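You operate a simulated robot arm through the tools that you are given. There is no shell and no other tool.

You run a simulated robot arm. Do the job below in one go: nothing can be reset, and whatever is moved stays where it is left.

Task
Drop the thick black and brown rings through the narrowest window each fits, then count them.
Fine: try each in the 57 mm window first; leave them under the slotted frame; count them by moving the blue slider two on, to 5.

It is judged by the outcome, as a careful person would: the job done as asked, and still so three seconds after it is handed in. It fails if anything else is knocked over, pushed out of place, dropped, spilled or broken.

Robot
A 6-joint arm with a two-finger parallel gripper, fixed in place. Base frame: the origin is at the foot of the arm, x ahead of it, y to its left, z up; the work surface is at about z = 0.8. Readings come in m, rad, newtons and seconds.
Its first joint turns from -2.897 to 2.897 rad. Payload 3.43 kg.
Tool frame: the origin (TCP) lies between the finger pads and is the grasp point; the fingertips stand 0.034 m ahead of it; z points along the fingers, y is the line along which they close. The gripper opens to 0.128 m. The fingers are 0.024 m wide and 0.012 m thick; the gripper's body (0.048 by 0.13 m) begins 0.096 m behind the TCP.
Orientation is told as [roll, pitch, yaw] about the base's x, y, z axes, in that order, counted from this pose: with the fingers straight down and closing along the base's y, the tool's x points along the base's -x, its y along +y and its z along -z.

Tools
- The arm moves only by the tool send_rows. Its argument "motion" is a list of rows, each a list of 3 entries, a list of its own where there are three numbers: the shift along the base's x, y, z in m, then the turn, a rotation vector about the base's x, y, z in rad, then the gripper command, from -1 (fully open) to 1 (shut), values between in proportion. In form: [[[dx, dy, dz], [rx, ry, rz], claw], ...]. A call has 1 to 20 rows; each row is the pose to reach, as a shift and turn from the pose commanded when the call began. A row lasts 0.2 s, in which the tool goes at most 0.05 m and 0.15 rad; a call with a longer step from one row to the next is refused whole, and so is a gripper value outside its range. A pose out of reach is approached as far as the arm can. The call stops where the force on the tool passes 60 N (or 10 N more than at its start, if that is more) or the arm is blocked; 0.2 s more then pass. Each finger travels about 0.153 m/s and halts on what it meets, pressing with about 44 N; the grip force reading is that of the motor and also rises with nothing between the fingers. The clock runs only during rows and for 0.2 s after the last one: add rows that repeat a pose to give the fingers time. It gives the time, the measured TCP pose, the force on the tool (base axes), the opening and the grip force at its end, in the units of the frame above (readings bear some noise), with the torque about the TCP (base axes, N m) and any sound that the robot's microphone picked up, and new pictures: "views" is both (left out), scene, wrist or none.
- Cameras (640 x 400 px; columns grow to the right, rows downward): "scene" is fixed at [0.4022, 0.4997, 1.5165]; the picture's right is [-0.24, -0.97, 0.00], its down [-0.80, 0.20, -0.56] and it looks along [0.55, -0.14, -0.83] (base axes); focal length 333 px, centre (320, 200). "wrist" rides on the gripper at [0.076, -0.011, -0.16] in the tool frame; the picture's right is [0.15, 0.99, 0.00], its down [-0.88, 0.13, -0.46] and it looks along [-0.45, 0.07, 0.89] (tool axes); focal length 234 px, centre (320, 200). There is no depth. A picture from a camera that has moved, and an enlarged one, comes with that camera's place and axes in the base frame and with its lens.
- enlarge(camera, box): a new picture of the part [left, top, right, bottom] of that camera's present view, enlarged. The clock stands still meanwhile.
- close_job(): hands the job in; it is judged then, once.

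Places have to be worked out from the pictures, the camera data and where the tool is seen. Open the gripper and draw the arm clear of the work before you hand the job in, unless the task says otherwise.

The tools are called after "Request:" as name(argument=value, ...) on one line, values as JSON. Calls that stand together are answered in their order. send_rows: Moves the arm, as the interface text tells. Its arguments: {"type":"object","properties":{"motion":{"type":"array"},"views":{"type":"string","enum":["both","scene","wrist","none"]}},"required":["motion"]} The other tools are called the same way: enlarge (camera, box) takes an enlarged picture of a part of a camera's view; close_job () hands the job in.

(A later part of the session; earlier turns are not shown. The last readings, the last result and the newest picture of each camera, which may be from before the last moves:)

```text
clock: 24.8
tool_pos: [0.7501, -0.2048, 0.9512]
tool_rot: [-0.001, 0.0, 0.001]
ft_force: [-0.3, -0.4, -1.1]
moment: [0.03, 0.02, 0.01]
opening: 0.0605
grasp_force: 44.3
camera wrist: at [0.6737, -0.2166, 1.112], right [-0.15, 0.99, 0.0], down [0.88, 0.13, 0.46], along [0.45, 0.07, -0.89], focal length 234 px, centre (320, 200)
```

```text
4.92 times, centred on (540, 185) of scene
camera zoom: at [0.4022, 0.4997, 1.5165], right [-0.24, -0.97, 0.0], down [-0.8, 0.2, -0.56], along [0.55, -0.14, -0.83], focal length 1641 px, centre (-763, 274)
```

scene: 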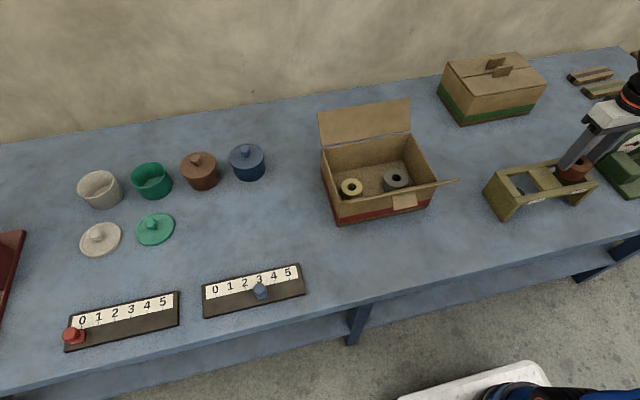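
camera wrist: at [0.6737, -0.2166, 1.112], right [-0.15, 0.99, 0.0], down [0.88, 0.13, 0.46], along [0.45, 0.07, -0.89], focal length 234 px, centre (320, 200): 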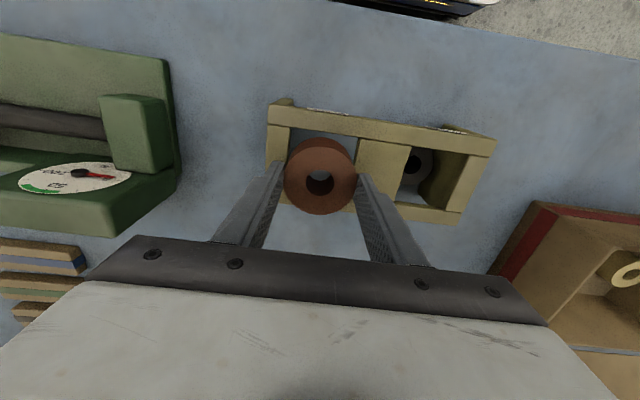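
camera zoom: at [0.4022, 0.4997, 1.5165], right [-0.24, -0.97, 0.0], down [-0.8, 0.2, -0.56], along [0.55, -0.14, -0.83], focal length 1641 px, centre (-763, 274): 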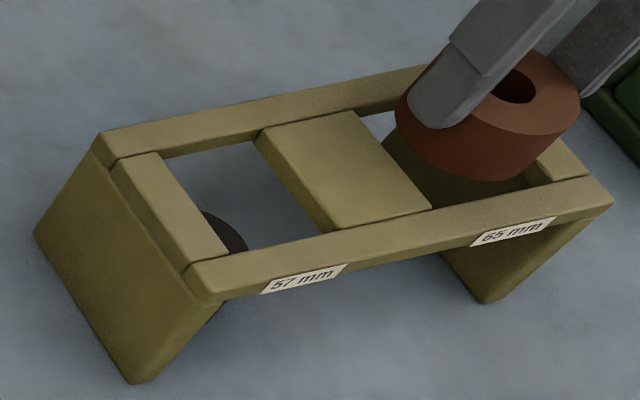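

The 65 mm window spans y ≈ -0.238 to -0.173 (centre ≈ -0.2057) and the ring centre is at ≈ -0.205. The x clearance is also small (≈ 2 mm each side), so I check the back rail edge closely.

Request:
enlarge(camera="wrist", box=[385, 120, 505, 230])

Request:
enlarge(camera="wrist", box=[260, 130, 300, 220])

Request:
enlarge(camera="scene", box=[540, 140, 610, 210])

```text
3.64 times, centred on (445, 175) of wrist
camera zoom: at [0.6737, -0.2166, 1.112], right [-0.15, 0.99, 0.0], down [0.88, 0.13, 0.46], along [0.45, 0.07, -0.89], focal length 852 px, centre (-134, 291)
```

zoom: 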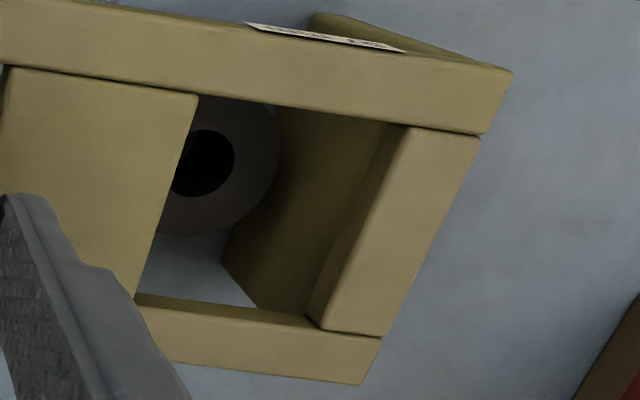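

```text
4.44 times, centred on (280, 175) of wrist
camera zoom: at [0.6737, -0.2166, 1.112], right [-0.15, 0.99, 0.0], down [0.88, 0.13, 0.46], along [0.45, 0.07, -0.89], focal length 1041 px, centre (498, 311)
```

zoom: 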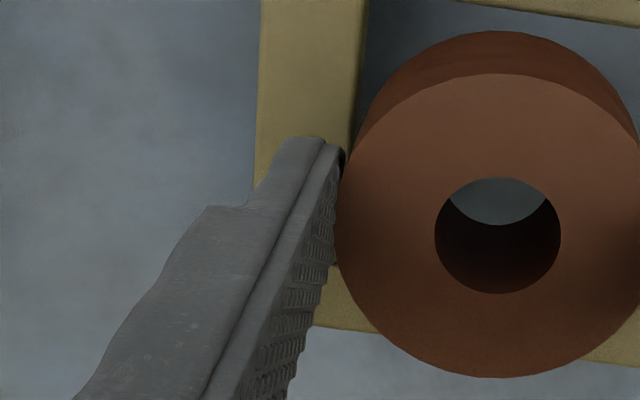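

```text
5.71 times, centred on (575, 175) of scene
camera zoom: at [0.4022, 0.4997, 1.5165], right [-0.24, -0.97, 0.0], down [-0.8, 0.2, -0.56], along [0.55, -0.14, -0.83], focal length 1905 px, centre (-1137, 343)
```

zoom: 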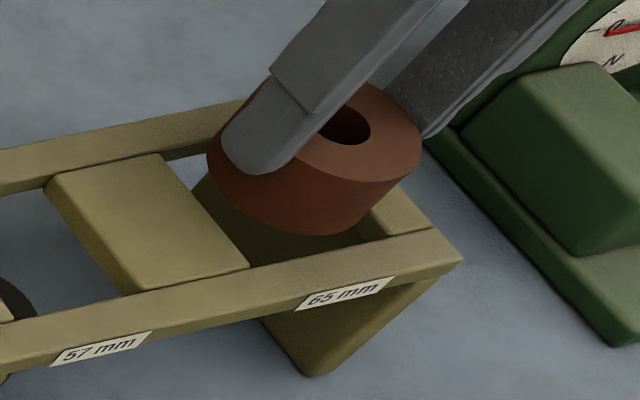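

Window x ≈ 0.7165–0.782, and the ring's lower rim is ≈ 2.5 mm behind the front rail, so x is nearly right. I nudge by (-0.5, -0.5) mm and lower until the ring bottom is just above the frame top.

Request:
send_rows(motion=[[[-0.0005, -0.0005, -0.003], [0, 0, 0], 1], [[-0.0005, -0.0005, -0.006], [0, 0, 0], 1], [[-0.0005, -0.0005, -0.007], [0, 0, 0], 1], [[-0.0005, -0.0005, -0.007], [0, 0, 0], 1]], views="wrist")

Request:
enlarge(camera="wrist", box=[250, 110, 390, 200])

Request:
enlarge(camera="scene", box=[540, 140, 610, 210])

```text
clock: 25.8
tool_pos: [0.7506, -0.2059, 0.9434]
tool_rot: [0.0, 0.0, 0.0]
ft_force: [0.0, -0.7, 0.1]
moment: [0.0, 0.0, 0.0]
opening: 0.0603
grasp_force: 44.4
camera wrist: at [0.6732, -0.2172, 1.1052], right [-0.15, 0.99, 0.0], down [0.88, 0.13, 0.46], along [0.45, 0.07, -0.89], focal length 234 px, centre (320, 200)
```

wrist: 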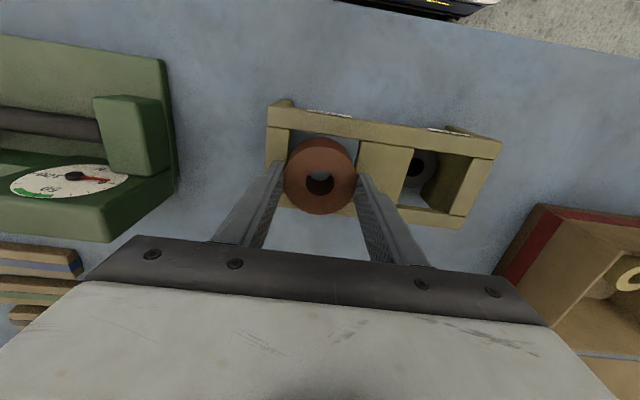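

```text
4.44 times, centred on (320, 155) of wrist
camera zoom: at [0.6732, -0.2172, 1.1052], right [-0.15, 0.99, 0.0], down [0.88, 0.13, 0.46], along [0.45, 0.07, -0.89], focal length 1041 px, centre (320, 400)
```

zoom: 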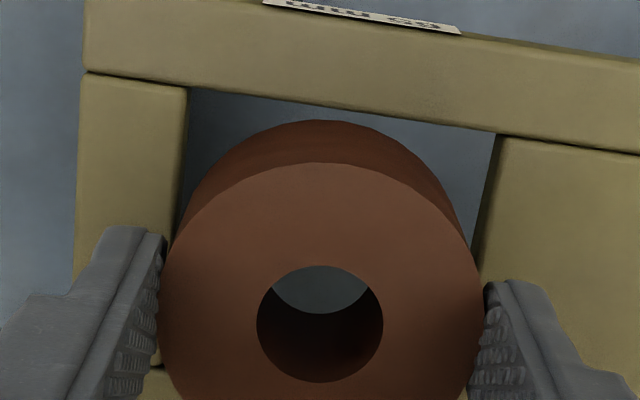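

```text
5.71 times, centred on (575, 175) of scene
camera zoom: at [0.4022, 0.4997, 1.5165], right [-0.24, -0.97, 0.0], down [-0.8, 0.2, -0.56], along [0.55, -0.14, -0.83], focal length 1905 px, centre (-1137, 343)
```

zoom: 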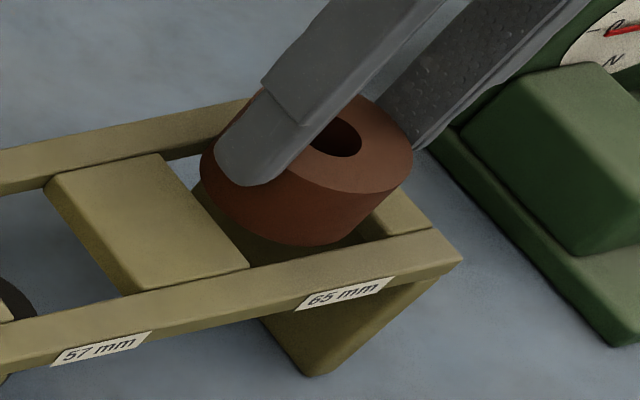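

Still no contact. I zoom on both sides of the ring to compare the side gaps.

Request:
enlarge(camera="wrist", box=[280, 115, 320, 175])

Request:
enlarge(camera="wrist", box=[330, 125, 370, 185])

```text
6.67 times, centred on (300, 145) of wrist
camera zoom: at [0.6732, -0.2172, 1.1052], right [-0.15, 0.99, 0.0], down [0.88, 0.13, 0.46], along [0.45, 0.07, -0.89], focal length 1561 px, centre (453, 567)
```

zoom: 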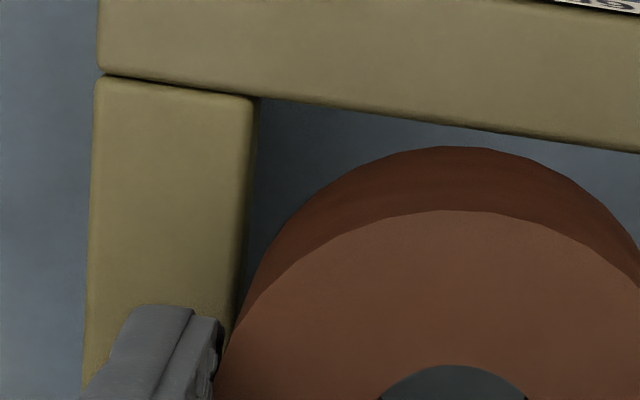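

```text
6.67 times, centred on (350, 155) of wrist
camera zoom: at [0.6732, -0.2172, 1.1052], right [-0.15, 0.99, 0.0], down [0.88, 0.13, 0.46], along [0.45, 0.07, -0.89], focal length 1561 px, centre (120, 500)
```

zoom: 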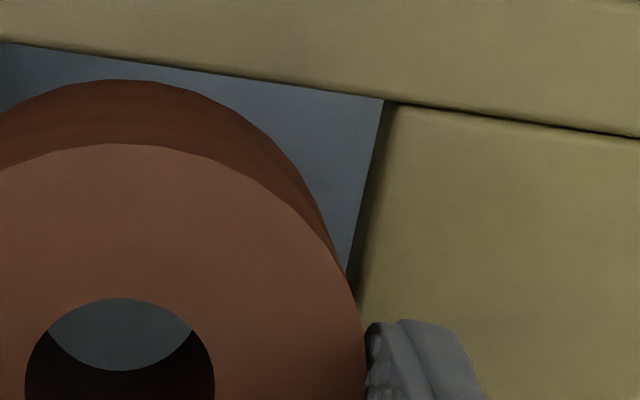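

The side gaps look balanced to within ≈ 0.5 mm. I lower gently and check for contact.

Request:
send_rows(motion=[[[0, 0, -0.0015], [0, 0, 0], 1], [[0, 0, -0.003], [0, 0, 0], 1], [[0, 0, -0.0045], [0, 0, 0], 1]], views="none")

```text
clock: 26.6
tool_pos: [0.7499, -0.2056, 0.9392]
tool_rot: [0.002, 0.0, 0.001]
ft_force: [0.6, 0.0, -0.4]
moment: [0.0, -0.01, -0.01]
opening: 0.0605
grasp_force: 44.3
```

No force at a height where the 57 mm window blocked it, so the ring is entering. I continue downward.

Request:
send_rows(motion=[[[0, 0, -0.002], [0, 0, 0], 1], [[0, 0, -0.004], [0, 0, 0], 1], [[0, 0, -0.006], [0, 0, 0], 1], [[0, 0, -0.006], [0, 0, 0], 1]], views="none")

```text
clock: 27.6
tool_pos: [0.7501, -0.2046, 0.9334]
tool_rot: [0.001, -0.001, 0.0]
ft_force: [0.3, 0.6, -0.5]
moment: [-0.02, 0.01, 0.01]
opening: 0.0604
grasp_force: 44.4
```

Still free. I go 8 mm further (fingertips stay ≈ 5 mm above the frame) and look.

Request:
send_rows(motion=[[[0, 0, -0.002], [0, 0, 0], 1], [[0, 0, -0.004], [0, 0, 0], 1], [[0, 0, -0.006], [0, 0, 0], 1], [[0, 0, -0.008], [0, 0, 0], 1], [[0, 0, -0.008], [0, 0, 0], 1]])

Request:
enlarge(camera="wrist", box=[210, 90, 420, 220])

Request:
enlarge(camera="scene", box=[540, 140, 610, 210])

```text
clock: 28.8
tool_pos: [0.7513, -0.2069, 0.9258]
tool_rot: [0.001, -0.001, 0.001]
ft_force: [-0.5, -1.6, -1.5]
moment: [0.02, -0.04, -0.04]
opening: 0.0607
grasp_force: 43.7
camera wrist: at [0.6733, -0.2172, 1.0865], right [-0.15, 0.99, 0.0], down [0.88, 0.13, 0.46], along [0.45, 0.07, -0.89], focal length 234 px, centre (320, 200)
```

scene: 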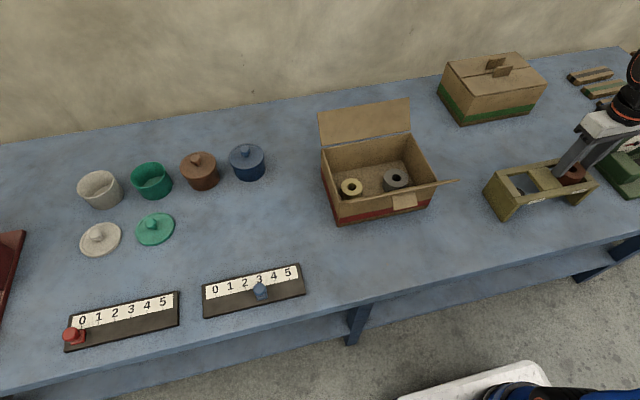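
wrist: 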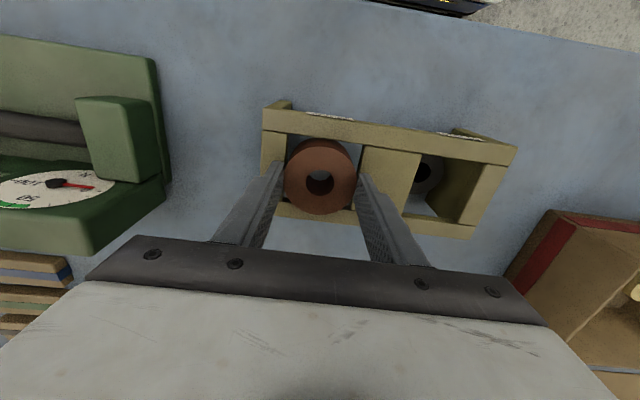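

```text
3.05 times, centred on (315, 155) of wrist
camera zoom: at [0.6733, -0.2172, 1.0865], right [-0.15, 0.99, 0.0], down [0.88, 0.13, 0.46], along [0.45, 0.07, -0.89], focal length 714 px, centre (335, 337)
```

zoom: 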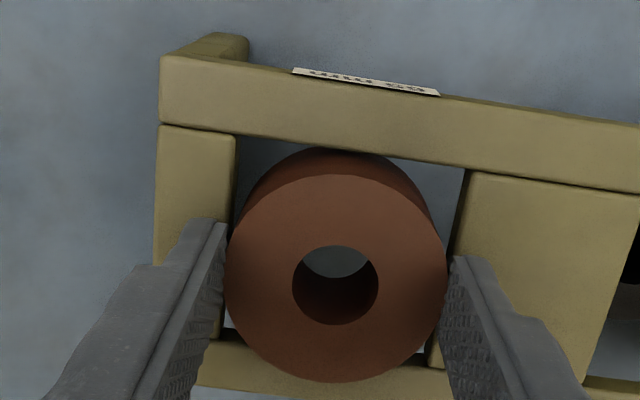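

```text
5.71 times, centred on (575, 175) of scene
camera zoom: at [0.4022, 0.4997, 1.5165], right [-0.24, -0.97, 0.0], down [-0.8, 0.2, -0.56], along [0.55, -0.14, -0.83], focal length 1905 px, centre (-1137, 343)
```

zoom: 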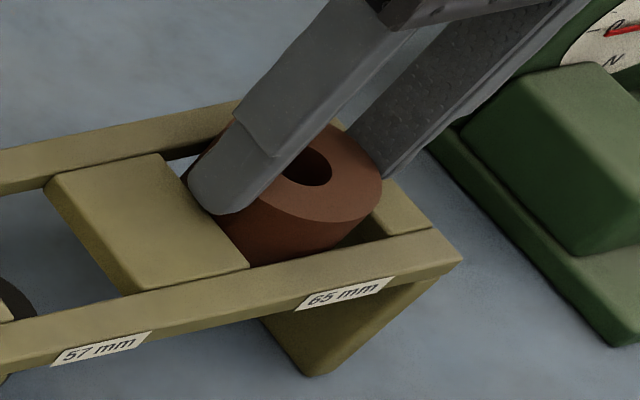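

The brown ring is inside the 65 mm window with no contact. I release it.

Request:
send_rows(motion=[[[0, 0, 0], [0, 0, 0], -0.3], [[0, 0, 0], [0, 0, 0], -0.3], [[0, 0, 0], [0, 0, 0], -0.3], [[0, 0, 0], [0, 0, 0], -0.3]])

Request:
enlarge(camera="wrist", box=[210, 90, 420, 220])

Request:
enlarge(camera="scene", box=[475, 145, 605, 225])

```text
clock: 29.8
tool_pos: [0.7506, -0.2057, 0.9257]
tool_rot: [-0.001, 0.0, 0.0]
ft_force: [0.1, 0.4, -0.2]
moment: [-0.01, 0.0, 0.0]
opening: 0.0835
grasp_force: 0.0
camera wrist: at [0.6732, -0.2172, 1.0866], right [-0.15, 0.99, 0.0], down [0.88, 0.13, 0.46], along [0.45, 0.07, -0.89], focal length 234 px, centre (320, 200)
```

scene: 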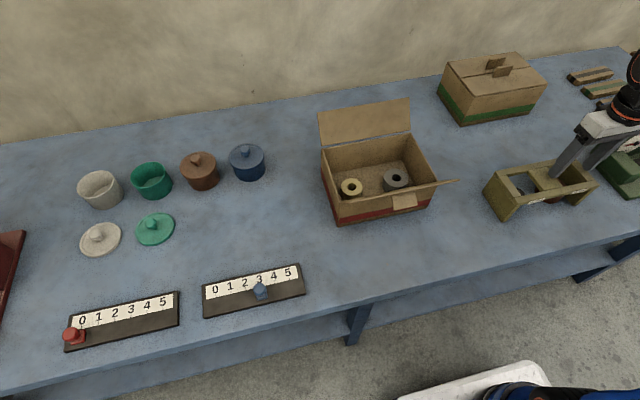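
wrist: 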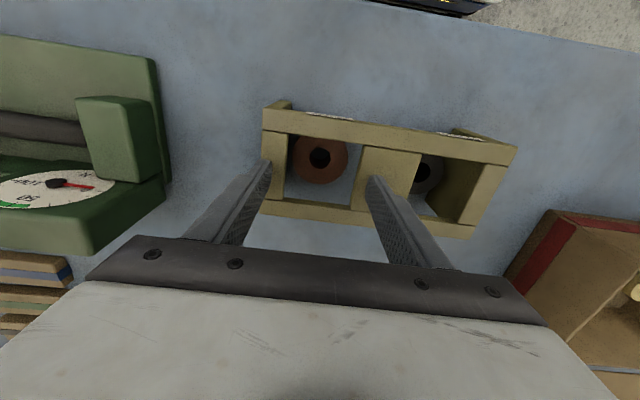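

```text
3.05 times, centred on (315, 155) of wrist
camera zoom: at [0.6732, -0.2172, 1.0866], right [-0.15, 0.99, 0.0], down [0.88, 0.13, 0.46], along [0.45, 0.07, -0.89], focal length 714 px, centre (335, 337)
```

zoom: 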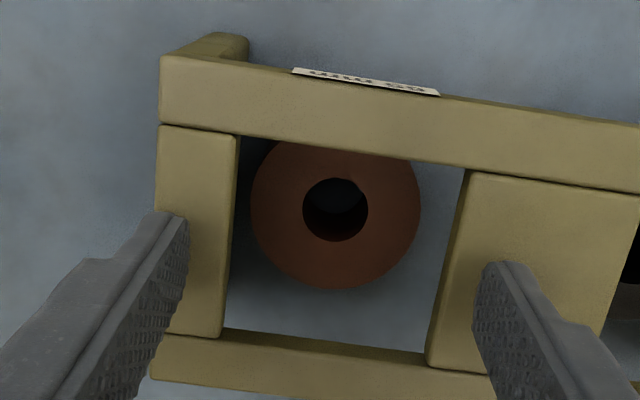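

```text
4.92 times, centred on (540, 185) of scene
camera zoom: at [0.4022, 0.4997, 1.5165], right [-0.24, -0.97, 0.0], down [-0.8, 0.2, -0.56], along [0.55, -0.14, -0.83], focal length 1641 px, centre (-763, 274)
```

zoom: 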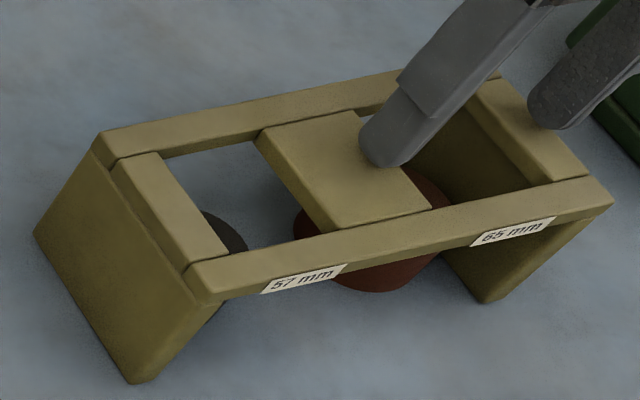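

Both rings lie flat under the frame: black under the 57 mm window, brown under the 65 mm one. Now I raise the arm and travel toward the blue slider, which I estimate at (0.657, 0.564) with tick spacing ≈ 32 mm along -y.

Request:
send_rows(motion=[[[0, 0, 0.03], [0, 0, 0], -0.3], [[0, 0, 0.075], [0, 0, 0], -0.3], [[0, 0.01, 0.12], [0, 0, 0], -0.3], [[-0.005, 0.04, 0.15], [0, 0, 0], -0.3], [[-0.01, 0.08, 0.165], [0, 0, 0], -0.3], [[-0.015, 0.125, 0.17], [0, 0, 0], -0.3], [[-0.02, 0.17, 0.17], [0, 0, 0], -0.3], [[-0.025, 0.215, 0.17], [0, 0, 0], -0.3], [[-0.03, 0.26, 0.17], [0, 0, 0], -0.3], [[-0.035, 0.305, 0.17], [0, 0, 0], -0.3], [[-0.04, 0.35, 0.17], [0, 0, 0], -0.3], [[-0.045, 0.395, 0.17], [0, 0, 0], -0.3], [[-0.05, 0.44, 0.17], [0, 0, 0], -0.3], [[-0.055, 0.48, 0.17], [0, 0, 0], -0.3], [[-0.06, 0.51, 0.17], [0, 0, 0], -0.3], [[-0.06, 0.52, 0.17], [0, 0, 0], -0.3], [[-0.06, 0.52, 0.17], [0, 0, 0], -0.3]])

Request:
enlarge(camera="scene", box=[475, 145, 605, 225])

```text
clock: 33.4
tool_pos: [0.6904, 0.3143, 1.0954]
tool_rot: [0.001, -0.001, -0.001]
ft_force: [0.0, -0.1, -0.3]
moment: [0.01, 0.0, 0.0]
opening: 0.0835
grasp_force: 0.0
camera wrist: at [0.6134, 0.3023, 1.2566], right [-0.15, 0.99, 0.0], down [0.88, 0.13, 0.46], along [0.45, 0.07, -0.89], focal length 234 px, centre (320, 200)
```

scene: 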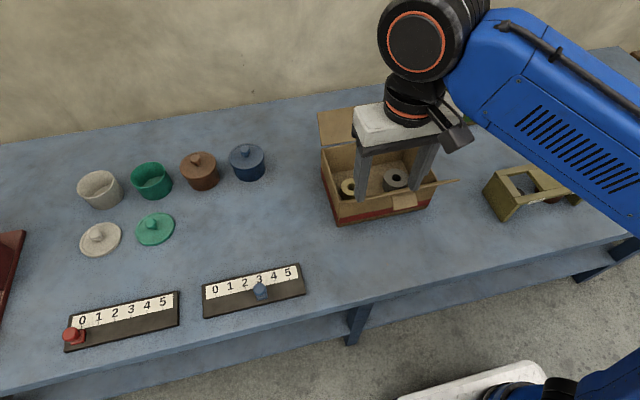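
wrist: 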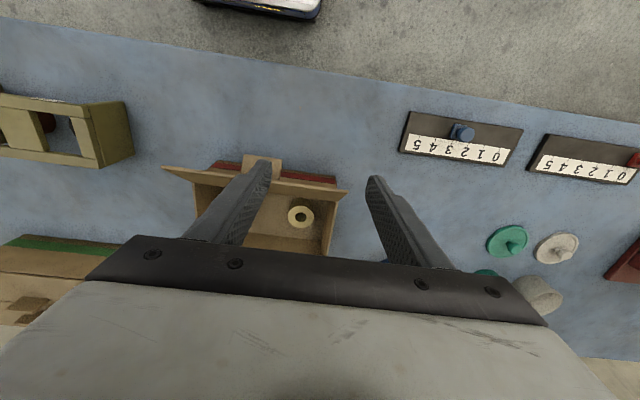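

```text
4.92 times, centred on (540, 185) of scene
camera zoom: at [0.4022, 0.4997, 1.5165], right [-0.24, -0.97, 0.0], down [-0.8, 0.2, -0.56], along [0.55, -0.14, -0.83], focal length 1641 px, centre (-763, 274)
```

zoom: 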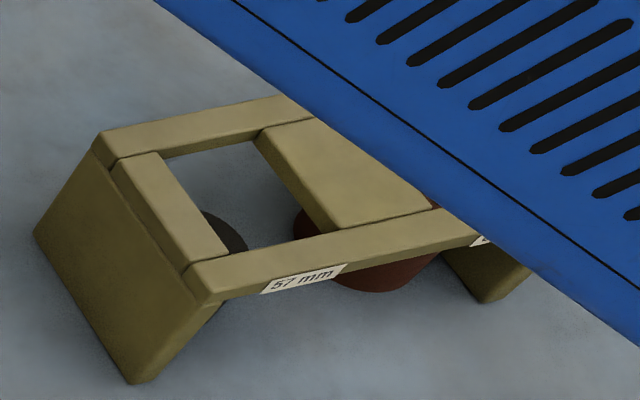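

I continue over to the blue slider, stopping about 0.1 m above it for a close look.

Request:
send_rows(motion=[[[-0.004, 0.03, 0], [0, 0, 0], -0.3], [[-0.01, 0.075, 0], [0, 0, 0], -0.3], [[-0.016, 0.12, 0], [0, 0, 0], -0.3], [[-0.022, 0.165, 0], [0, 0, 0], -0.3], [[-0.027, 0.21, -0.01], [0, 0, 0], -0.3], [[-0.031, 0.24, -0.03], [0, 0, 0], -0.3], [[-0.0325, 0.25, -0.06], [0, 0, 0], -0.3], [[-0.0325, 0.25, -0.1], [0, 0, 0], -0.3], [[-0.0325, 0.25, -0.126], [0, 0, 0], -0.3], [[-0.0325, 0.25, -0.126], [0, 0, 0], -0.3]])

Request:
enlarge(camera="wrist", box=[210, 80, 430, 220])

Request:
enlarge(camera="scene", box=[195, 245, 315, 325])

```text
clock: 35.6
tool_pos: [0.6576, 0.5643, 0.9697]
tool_rot: [0.0, 0.0, 0.0]
ft_force: [-0.2, -0.2, 0.0]
moment: [-0.03, -0.01, 0.03]
opening: 0.0832
grasp_force: 0.1
camera wrist: at [0.5806, 0.5531, 1.1306], right [-0.15, 0.99, 0.0], down [0.88, 0.13, 0.46], along [0.45, 0.07, -0.89], focal length 234 px, centre (320, 200)
```

scene: 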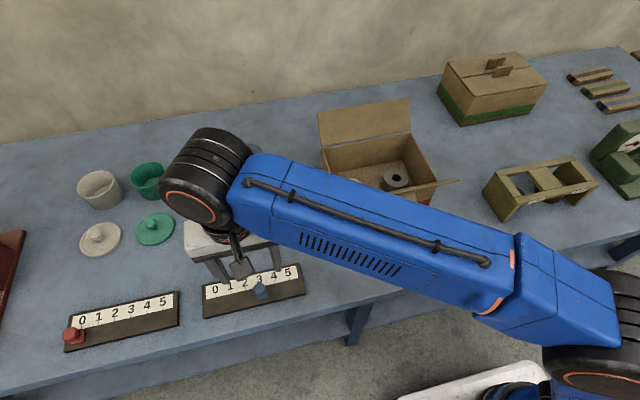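
wrist: 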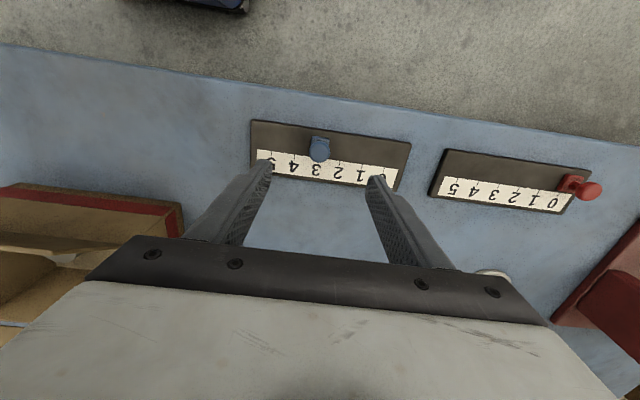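

```text
2.86 times, centred on (320, 150) of wrist
camera zoom: at [0.5806, 0.5531, 1.1306], right [-0.15, 0.99, 0.0], down [0.88, 0.13, 0.46], along [0.45, 0.07, -0.89], focal length 669 px, centre (320, 343)
```

zoom: 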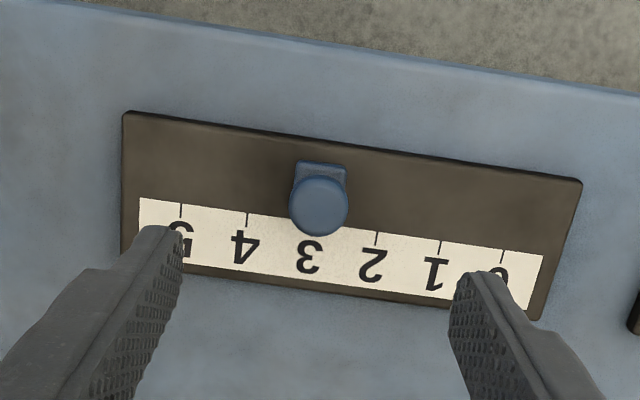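

```text
5.00 times, centred on (255, 285) of scene
camera zoom: at [0.4022, 0.4997, 1.5165], right [-0.24, -0.97, 0.0], down [-0.8, 0.2, -0.56], along [0.55, -0.14, -0.83], focal length 1667 px, centre (645, -225)
```

zoom: 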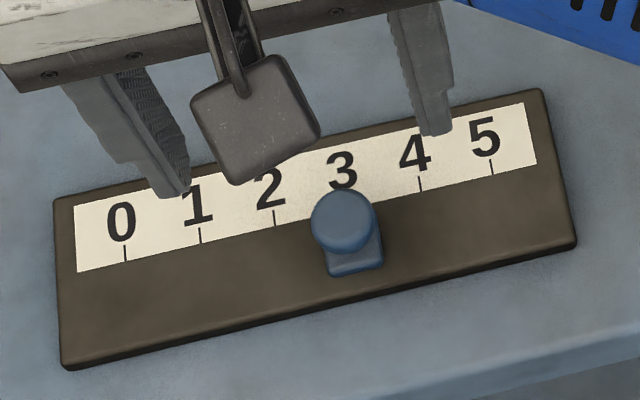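

The slider base and knob are centred at y ≈ 0.5645 (tick 3), with ticks about 32.3 mm apart. I look at the red slider's side view to learn the knob's shape and height.

Request:
enlarge(camera="wrist", box=[540, 155, 620, 215])

Request:
enlarge(camera="scene", box=[50, 310, 110, 360])

Request:
enlarge(camera="scene", box=[240, 270, 290, 310])

Request:
enlarge(camera="wrist", box=[295, 125, 345, 170])

```text
6.67 times, centred on (580, 185) of wrist
camera zoom: at [0.5806, 0.5531, 1.1306], right [-0.15, 0.99, 0.0], down [0.88, 0.13, 0.46], along [0.45, 0.07, -0.89], focal length 1561 px, centre (-1413, 300)
```

zoom: 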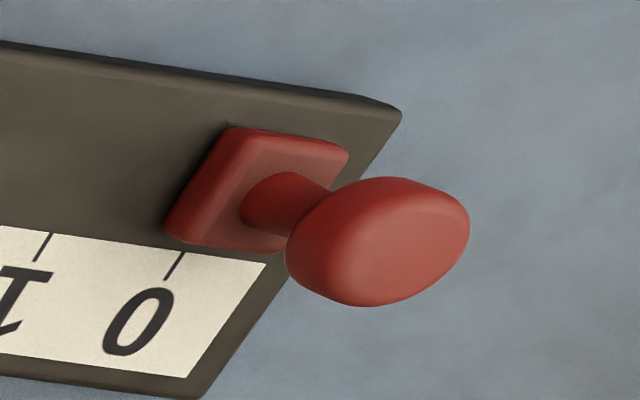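

```text
8.00 times, centred on (80, 335) of scene
camera zoom: at [0.4022, 0.4997, 1.5165], right [-0.24, -0.97, 0.0], down [-0.8, 0.2, -0.56], along [0.55, -0.14, -0.83], focal length 2667 px, centre (2240, -880)
```

zoom: 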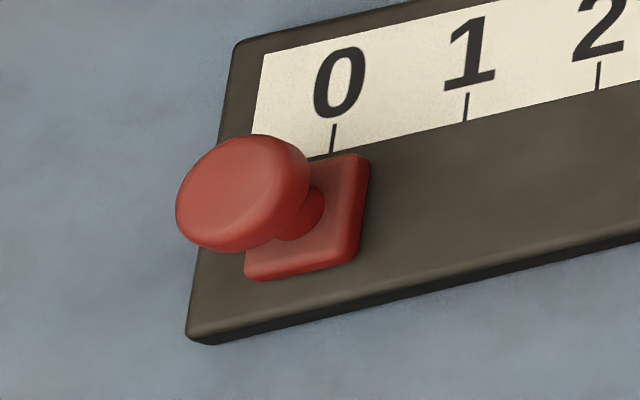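

```text
10.00 times, centred on (265, 290) of scene
camera zoom: at [0.4022, 0.4997, 1.5165], right [-0.24, -0.97, 0.0], down [-0.8, 0.2, -0.56], along [0.55, -0.14, -0.83], focal length 3333 px, centre (870, -700)
```

zoom: 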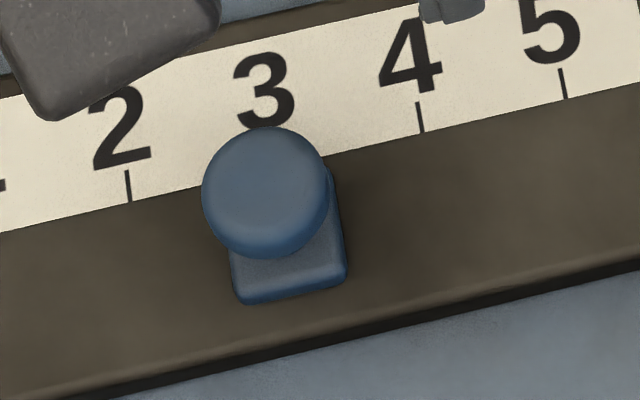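

```text
8.89 times, centred on (320, 148) of wrist
camera zoom: at [0.5806, 0.5531, 1.1306], right [-0.15, 0.99, 0.0], down [0.88, 0.13, 0.46], along [0.45, 0.07, -0.89], focal length 2082 px, centre (320, 667)
```

zoom: 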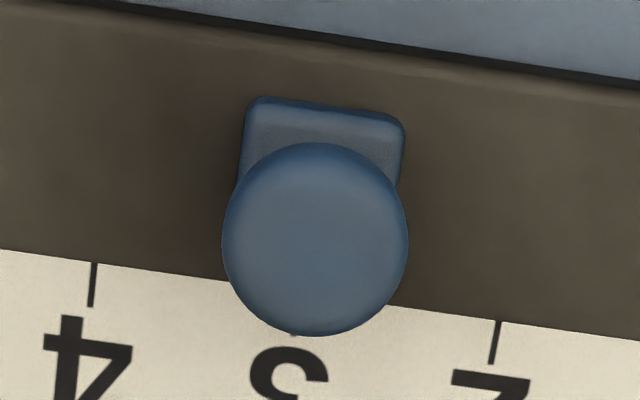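

The knob's top is at about z = 0.85 with its centre at (0.657, 0.5647); the base block is at ≈ 0.82. I come down until the fingertips are level with the knob top and check once more.

Request:
send_rows(motion=[[[0, 0, -0.03], [0, 0, 0], -0.3], [[0, 0, -0.06], [0, 0, 0], -0.2], [[0, 0, -0.08], [0, 0, 0], -0.1], [[0, 0, -0.085], [0, 0, 0], 0.0], [[0, 0, -0.085], [0, 0, 0], 0.0]])

Request:
enlarge(camera="wrist", box=[220, 90, 420, 215])

Request:
enlarge(camera="scene", box=[195, 245, 315, 325])

```text
clock: 36.8
tool_pos: [0.6567, 0.5648, 0.8842]
tool_rot: [0.0, 0.002, -0.001]
ft_force: [-0.3, -0.3, 0.4]
moment: [0.01, 0.01, -0.03]
opening: 0.0639
grasp_force: 0.0
camera wrist: at [0.5796, 0.5529, 1.0448], right [-0.15, 0.99, 0.0], down [0.88, 0.13, 0.46], along [0.45, 0.07, -0.89], focal length 234 px, centre (320, 200)
```

scene: 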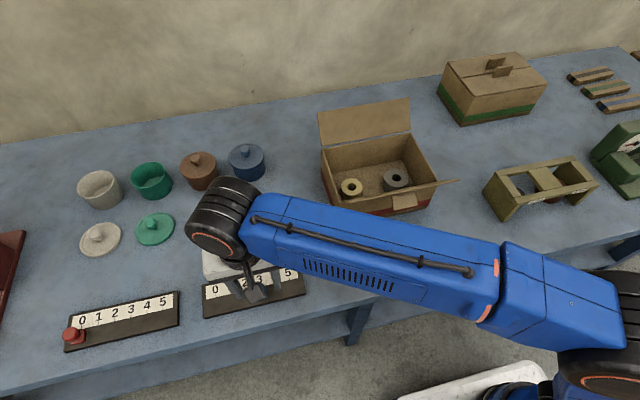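
wrist: 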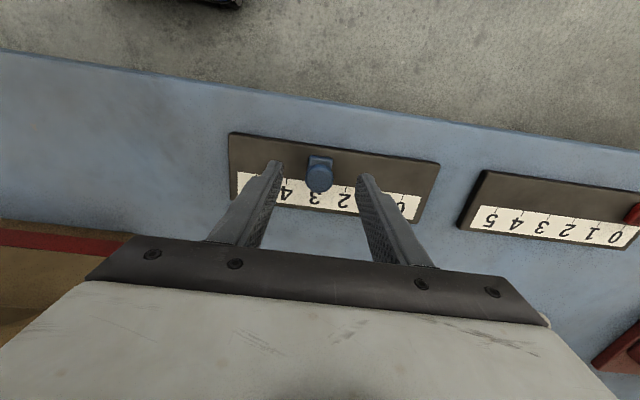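

```text
3.20 times, centred on (320, 152) of wrist
camera zoom: at [0.5796, 0.5529, 1.0448], right [-0.15, 0.99, 0.0], down [0.88, 0.13, 0.46], along [0.45, 0.07, -0.89], focal length 749 px, centre (320, 352)
```

zoom: 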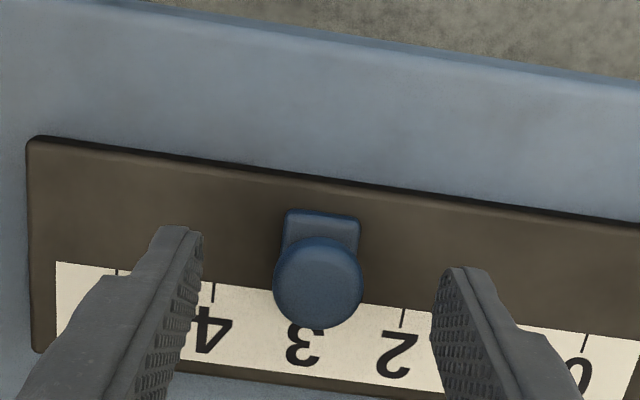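

```text
5.00 times, centred on (255, 285) of scene
camera zoom: at [0.4022, 0.4997, 1.5165], right [-0.24, -0.97, 0.0], down [-0.8, 0.2, -0.56], along [0.55, -0.14, -0.83], focal length 1667 px, centre (645, -225)
```

zoom: 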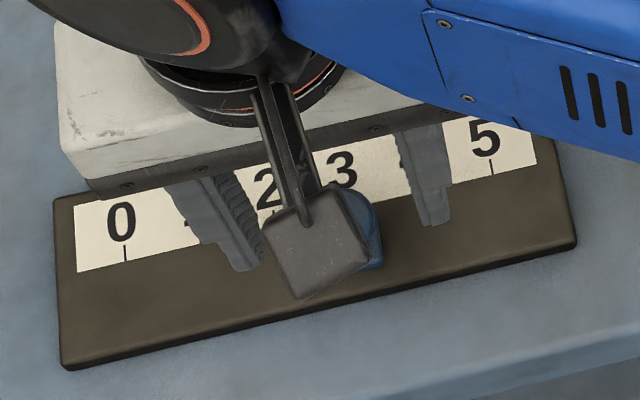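

The knob is centred between the fingers (x maybe 2 mm further). I shift +2 mm in x, lower the fingertips to z ≈ 0.831 around the knob, and close on it.

Request:
send_rows(motion=[[[0.002, 0, -0.006], [0, 0, 0], 0.0], [[0.002, 0, -0.013], [0, 0, 0], 0.0], [[0.002, 0, -0.02], [0, 0, 0], 0.0], [[0.002, 0, -0.02], [0, 0, 0], 0.0], [[0.002, 0, -0.02], [0, 0, 0], 0.3], [[0.002, 0, -0.02], [0, 0, 0], 0.5], [[0.002, 0, -0.02], [0, 0, 0], 0.6], [[0.002, 0, -0.02], [0, 0, 0], 0.7], [[0.002, 0, -0.02], [0, 0, 0], 0.7]])

Request:
enlarge(camera="wrist", box=[220, 90, 420, 215])

```text
clock: 38.8
tool_pos: [0.66, 0.5642, 0.8638]
tool_rot: [0.0, -0.001, -0.001]
ft_force: [-0.9, -0.2, -0.7]
moment: [0.02, 0.04, 0.0]
opening: 0.0249
grasp_force: 44.5
camera wrist: at [0.5818, 0.5532, 1.0253], right [-0.15, 0.99, 0.0], down [0.88, 0.13, 0.46], along [0.45, 0.07, -0.89], focal length 234 px, centre (320, 200)
```

scene: 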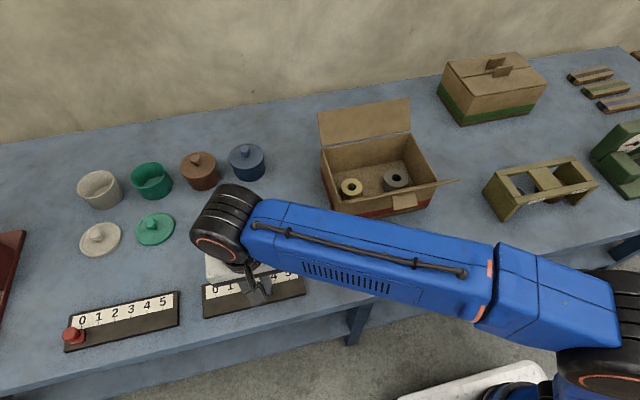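
wrist: 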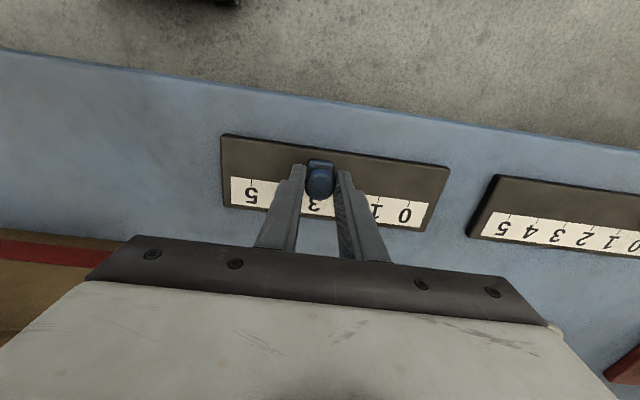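

```text
3.20 times, centred on (320, 152) of wrist
camera zoom: at [0.5818, 0.5532, 1.0253], right [-0.15, 0.99, 0.0], down [0.88, 0.13, 0.46], along [0.45, 0.07, -0.89], focal length 749 px, centre (320, 352)
```

zoom: 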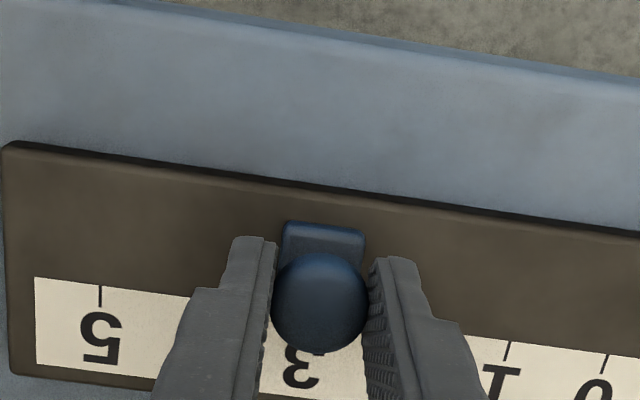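

I hold the 25 mm knob; TCP y = 0.564 matches tick 3, and tick 5 is ≈ 64.5 mm away in -y. I slide slowly 60 mm first, watching force.

Request:
send_rows(motion=[[[0, -0.003, 0], [0, 0, 0], 0.7], [[0, -0.008, 0], [0, 0, 0], 0.7], [[0, -0.014, 0], [0, 0, 0], 0.7], [[0, -0.021, 0], [0, 0, 0], 0.7], [[0, -0.028, 0], [0, 0, 0], 0.7], [[0, -0.035, 0], [0, 0, 0], 0.7], [[0, -0.042, 0], [0, 0, 0], 0.7], [[0, -0.049, 0], [0, 0, 0], 0.7], [[0, -0.055, 0], [0, 0, 0], 0.7], [[0, -0.06, 0], [0, 0, 0], 0.7], [[0, -0.06, 0], [0, 0, 0], 0.7]])

Request:
enlarge(camera="wrist", box=[220, 90, 420, 215])

Request:
enlarge(camera="scene", box=[195, 245, 315, 325])

```text
clock: 41.2
tool_pos: [0.6589, 0.5052, 0.8652]
tool_rot: [-0.001, 0.002, 0.003]
ft_force: [-21.9, -0.2, -5.3]
moment: [-0.05, 0.53, 0.04]
opening: 0.0247
grasp_force: 44.4
camera wrist: at [0.582, 0.4932, 1.0254], right [-0.15, 0.99, 0.0], down [0.88, 0.13, 0.46], along [0.45, 0.07, -0.89], focal length 234 px, centre (320, 200)
```

scene: 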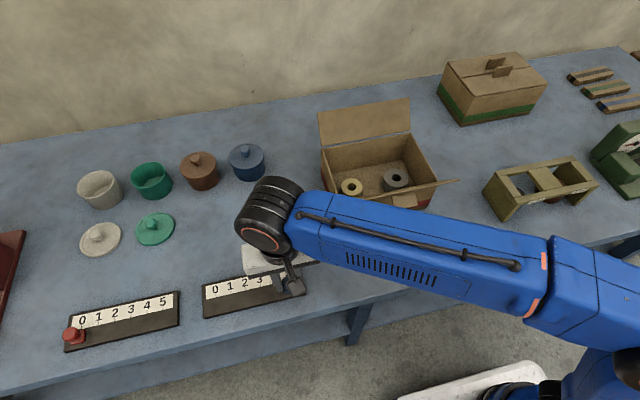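
wrist: 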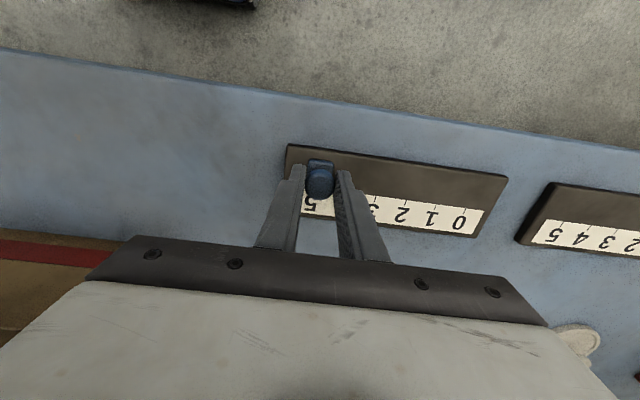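

```text
3.20 times, centred on (320, 152) of wrist
camera zoom: at [0.582, 0.4932, 1.0254], right [-0.15, 0.99, 0.0], down [0.88, 0.13, 0.46], along [0.45, 0.07, -0.89], focal length 749 px, centre (320, 352)
```

zoom: 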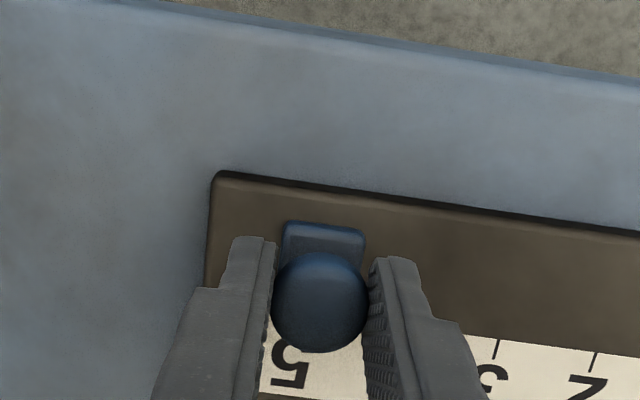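

```text
5.00 times, centred on (255, 285) of scene
camera zoom: at [0.4022, 0.4997, 1.5165], right [-0.24, -0.97, 0.0], down [-0.8, 0.2, -0.56], along [0.55, -0.14, -0.83], focal length 1667 px, centre (645, -225)
```

zoom: 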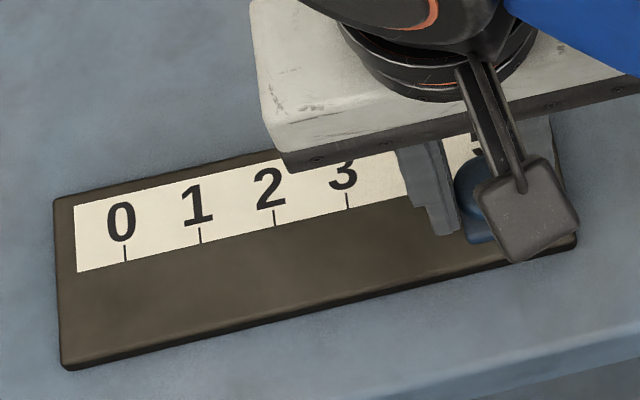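

The slider followed to about 4 mm short of 5, but a 22 N sideways (x) force built up, so its track is slightly skewed to my path. I ease x by -1.2 mm to relieve it before finishing.

Request:
send_rows(motion=[[[-0.0006, 0, 0], [0, 0, 0], 0.7], [[-0.0012, 0, 0], [0, 0, 0], 0.7], [[-0.0012, 0, 0], [0, 0, 0], 0.7]], views="none")

```text
clock: 42.0
tool_pos: [0.6587, 0.5045, 0.8652]
tool_rot: [-0.001, -0.002, 0.001]
ft_force: [-6.9, -0.6, -4.8]
moment: [-0.02, 0.05, -0.03]
opening: 0.0248
grasp_force: 45.5
```

Relieved to 7 N. I now move the last 4.4 mm in -y with a small further x correction.

Request:
send_rows(motion=[[[-0.0003, -0.0015, -0.0002], [0, 0, 0], 0.7], [[-0.0005, -0.003, -0.0003], [0, 0, 0], 0.7], [[-0.0006, -0.0044, -0.0003], [0, 0, 0], 0.7], [[-0.0006, -0.0044, -0.0003], [0, 0, 0], 0.7]], views="wrist")

Request:
enlarge(camera="wrist", box=[260, 130, 420, 230])

```text
clock: 43.0
tool_pos: [0.6606, 0.5007, 0.8652]
tool_rot: [-0.001, -0.001, 0.0]
ft_force: [14.0, 2.0, 4.0]
moment: [0.03, -0.35, 0.0]
opening: 0.0247
grasp_force: 44.9
camera wrist: at [0.5817, 0.4886, 1.0253], right [-0.15, 0.99, 0.0], down [0.88, 0.13, 0.46], along [0.45, 0.07, -0.89], focal length 234 px, centre (320, 200)
```

wrist: 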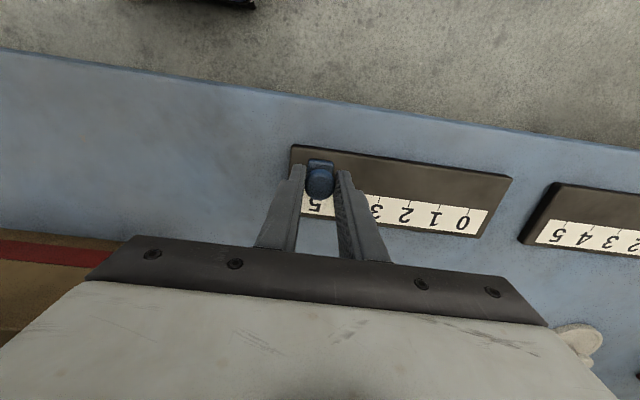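

```text
4.00 times, centred on (340, 180) of wrist
camera zoom: at [0.5817, 0.4886, 1.0253], right [-0.15, 0.99, 0.0], down [0.88, 0.13, 0.46], along [0.45, 0.07, -0.89], focal length 937 px, centre (240, 280)
```

zoom: 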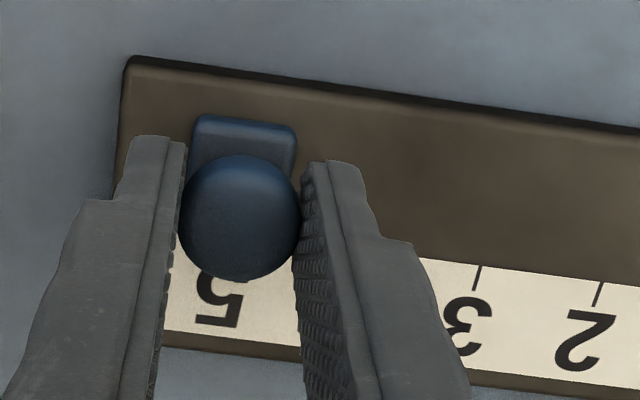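

The knob is now nearly at 5, with +14 N in x, so I ease x back by 0.5 mm and check.

Request:
send_rows(motion=[[[0.0005, 0, 0.0002], [0, 0, 0], 0.7], [[0.0005, 0, 0.0002], [0, 0, 0], 0.7]], views="none")

```text
clock: 43.6
tool_pos: [0.6592, 0.4991, 0.8655]
tool_rot: [0.001, 0.0, 0.0]
ft_force: [15.1, 0.8, 6.9]
moment: [-0.03, -0.42, 0.02]
opening: 0.0248
grasp_force: 44.9
```

The force barely changed; I hold still a moment and re-read before releasing.

Request:
send_rows(motion=[[[0.0004, 0, 0], [0, 0, 0], 0.7], [[0.0004, 0, 0], [0, 0, 0], 0.7], [[0.0004, 0, 0], [0, 0, 0], 0.7], [[0.0004, 0, 0], [0, 0, 0], 0.7]], views="none")

```text
clock: 44.6
tool_pos: [0.6591, 0.5009, 0.8653]
tool_rot: [-0.001, 0.001, -0.001]
ft_force: [13.4, 0.8, 9.1]
moment: [0.01, -0.33, 0.0]
opening: 0.0248
grasp_force: 45.6
```

Remaining force is small and sideways to the track, so I release the knob, then rise straight up to check the slider against tick 5.

Request:
send_rows(motion=[[[0, 0, 0], [0, 0, 0], 0.5], [[0, 0, 0], [0, 0, 0], 0.3], [[0, 0, 0], [0, 0, 0], 0.0], [[0, 0, 0], [0, 0, 0], 0.0], [[0, 0, 0.02], [0, 0, 0], 0.0], [[0, 0, 0.05], [0, 0, 0], 0.0], [[0, 0, 0.08], [0, 0, 0], -0.2], [[0, 0, 0.105], [0, 0, 0], -0.4], [[0, 0, 0.105], [0, 0, 0], -0.4]])

Request:
enlarge(camera="wrist", box=[250, 90, 450, 215])

Request:
enlarge(camera="scene", box=[195, 245, 315, 325])

```text
clock: 46.6
tool_pos: [0.6591, 0.5008, 0.97]
tool_rot: [0.001, 0.0, 0.001]
ft_force: [-0.9, 0.3, 0.5]
moment: [0.03, 0.02, 0.0]
opening: 0.0895
grasp_force: 0.1
camera wrist: at [0.5819, 0.4891, 1.1306], right [-0.15, 0.99, 0.0], down [0.88, 0.13, 0.46], along [0.45, 0.07, -0.89], focal length 234 px, centre (320, 200)
```

scene: 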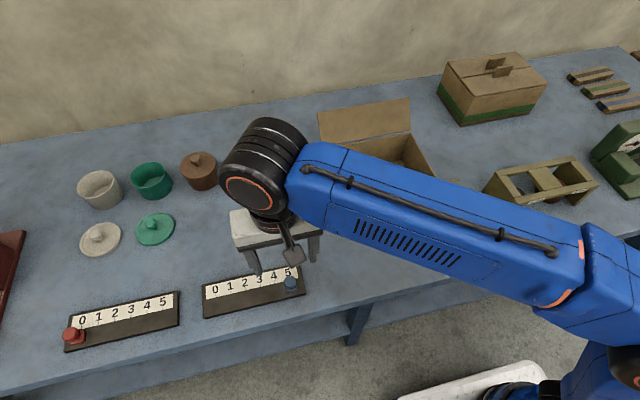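
wrist: 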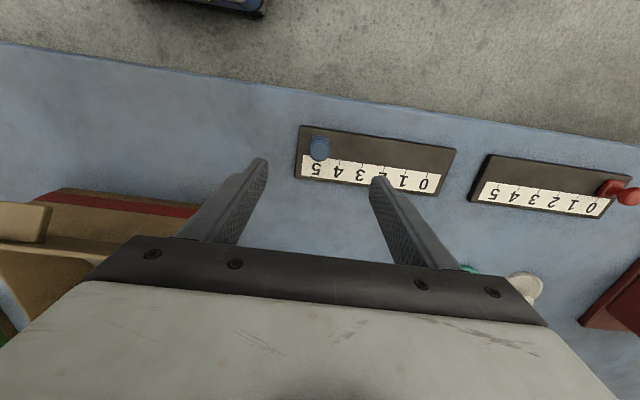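

```text
3.20 times, centred on (350, 152) of wrist
camera zoom: at [0.5819, 0.4891, 1.1306], right [-0.15, 0.99, 0.0], down [0.88, 0.13, 0.46], along [0.45, 0.07, -0.89], focal length 749 px, centre (224, 352)
```

zoom: 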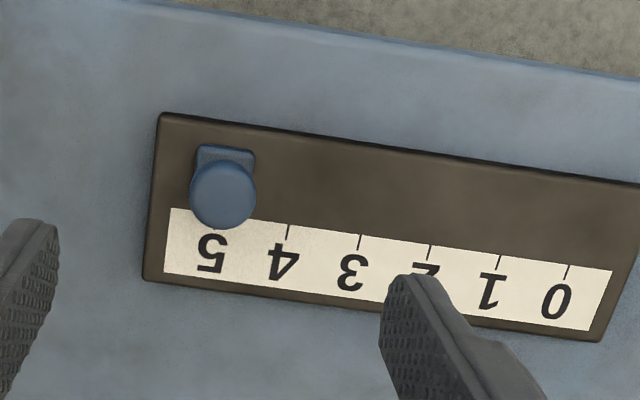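

```text
5.00 times, centred on (255, 285) of scene
camera zoom: at [0.4022, 0.4997, 1.5165], right [-0.24, -0.97, 0.0], down [-0.8, 0.2, -0.56], along [0.55, -0.14, -0.83], focal length 1667 px, centre (645, -225)
```

zoom: 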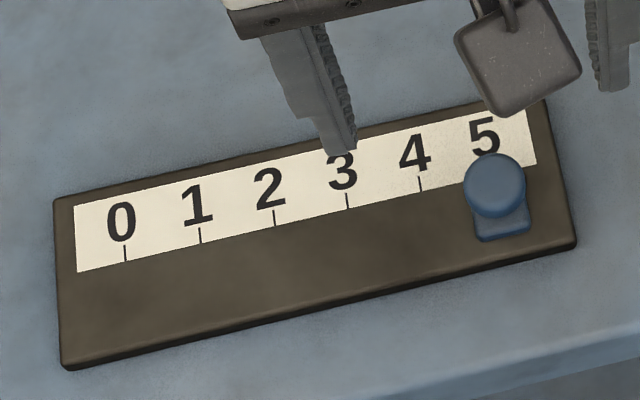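

The slider now stands at 5; I zoom in tightly to judge its alignment with the tick, and check the frame and surroundings.

Request:
enlarge(camera="wrist", box=[290, 120, 370, 185])

Request:
enlarge(camera="scene", box=[265, 255, 315, 300])

Request:
enlarge(camera="scene", box=[475, 145, 605, 225])

```text
6.15 times, centred on (330, 152) of wrist
camera zoom: at [0.5819, 0.4891, 1.1306], right [-0.15, 0.99, 0.0], down [0.88, 0.13, 0.46], along [0.45, 0.07, -0.89], focal length 1441 px, centre (258, 492)
```

zoom: 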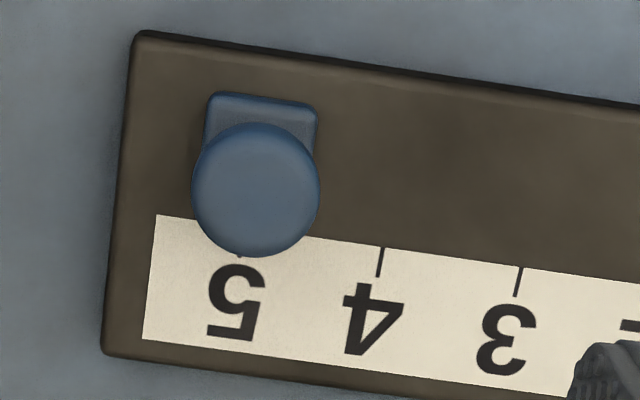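

```text
8.89 times, centred on (290, 278) of scene
camera zoom: at [0.4022, 0.4997, 1.5165], right [-0.24, -0.97, 0.0], down [-0.8, 0.2, -0.56], along [0.55, -0.14, -0.83], focal length 2963 px, centre (587, -489)
```

zoom: 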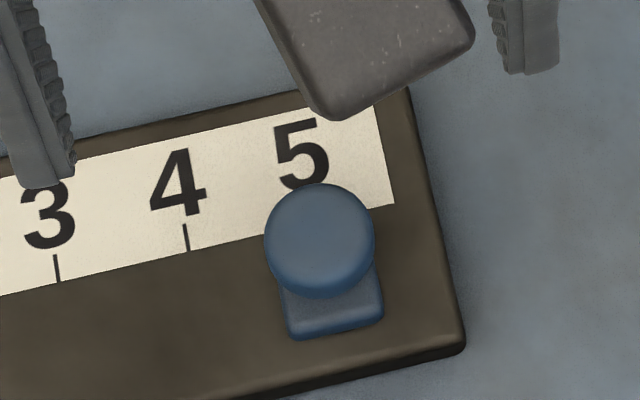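

```text
4.92 times, centred on (540, 185) of scene
camera zoom: at [0.4022, 0.4997, 1.5165], right [-0.24, -0.97, 0.0], down [-0.8, 0.2, -0.56], along [0.55, -0.14, -0.83], focal length 1641 px, centre (-763, 274)
```

zoom: 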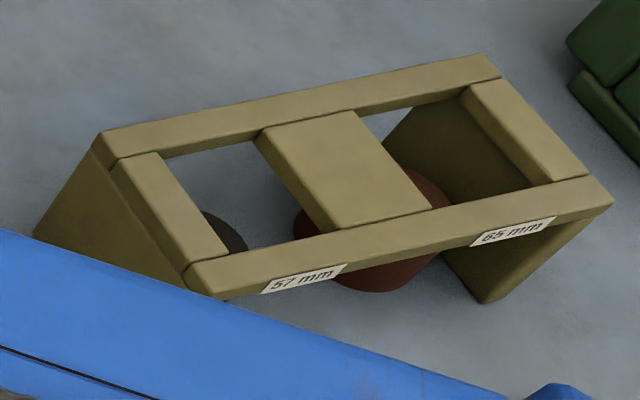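

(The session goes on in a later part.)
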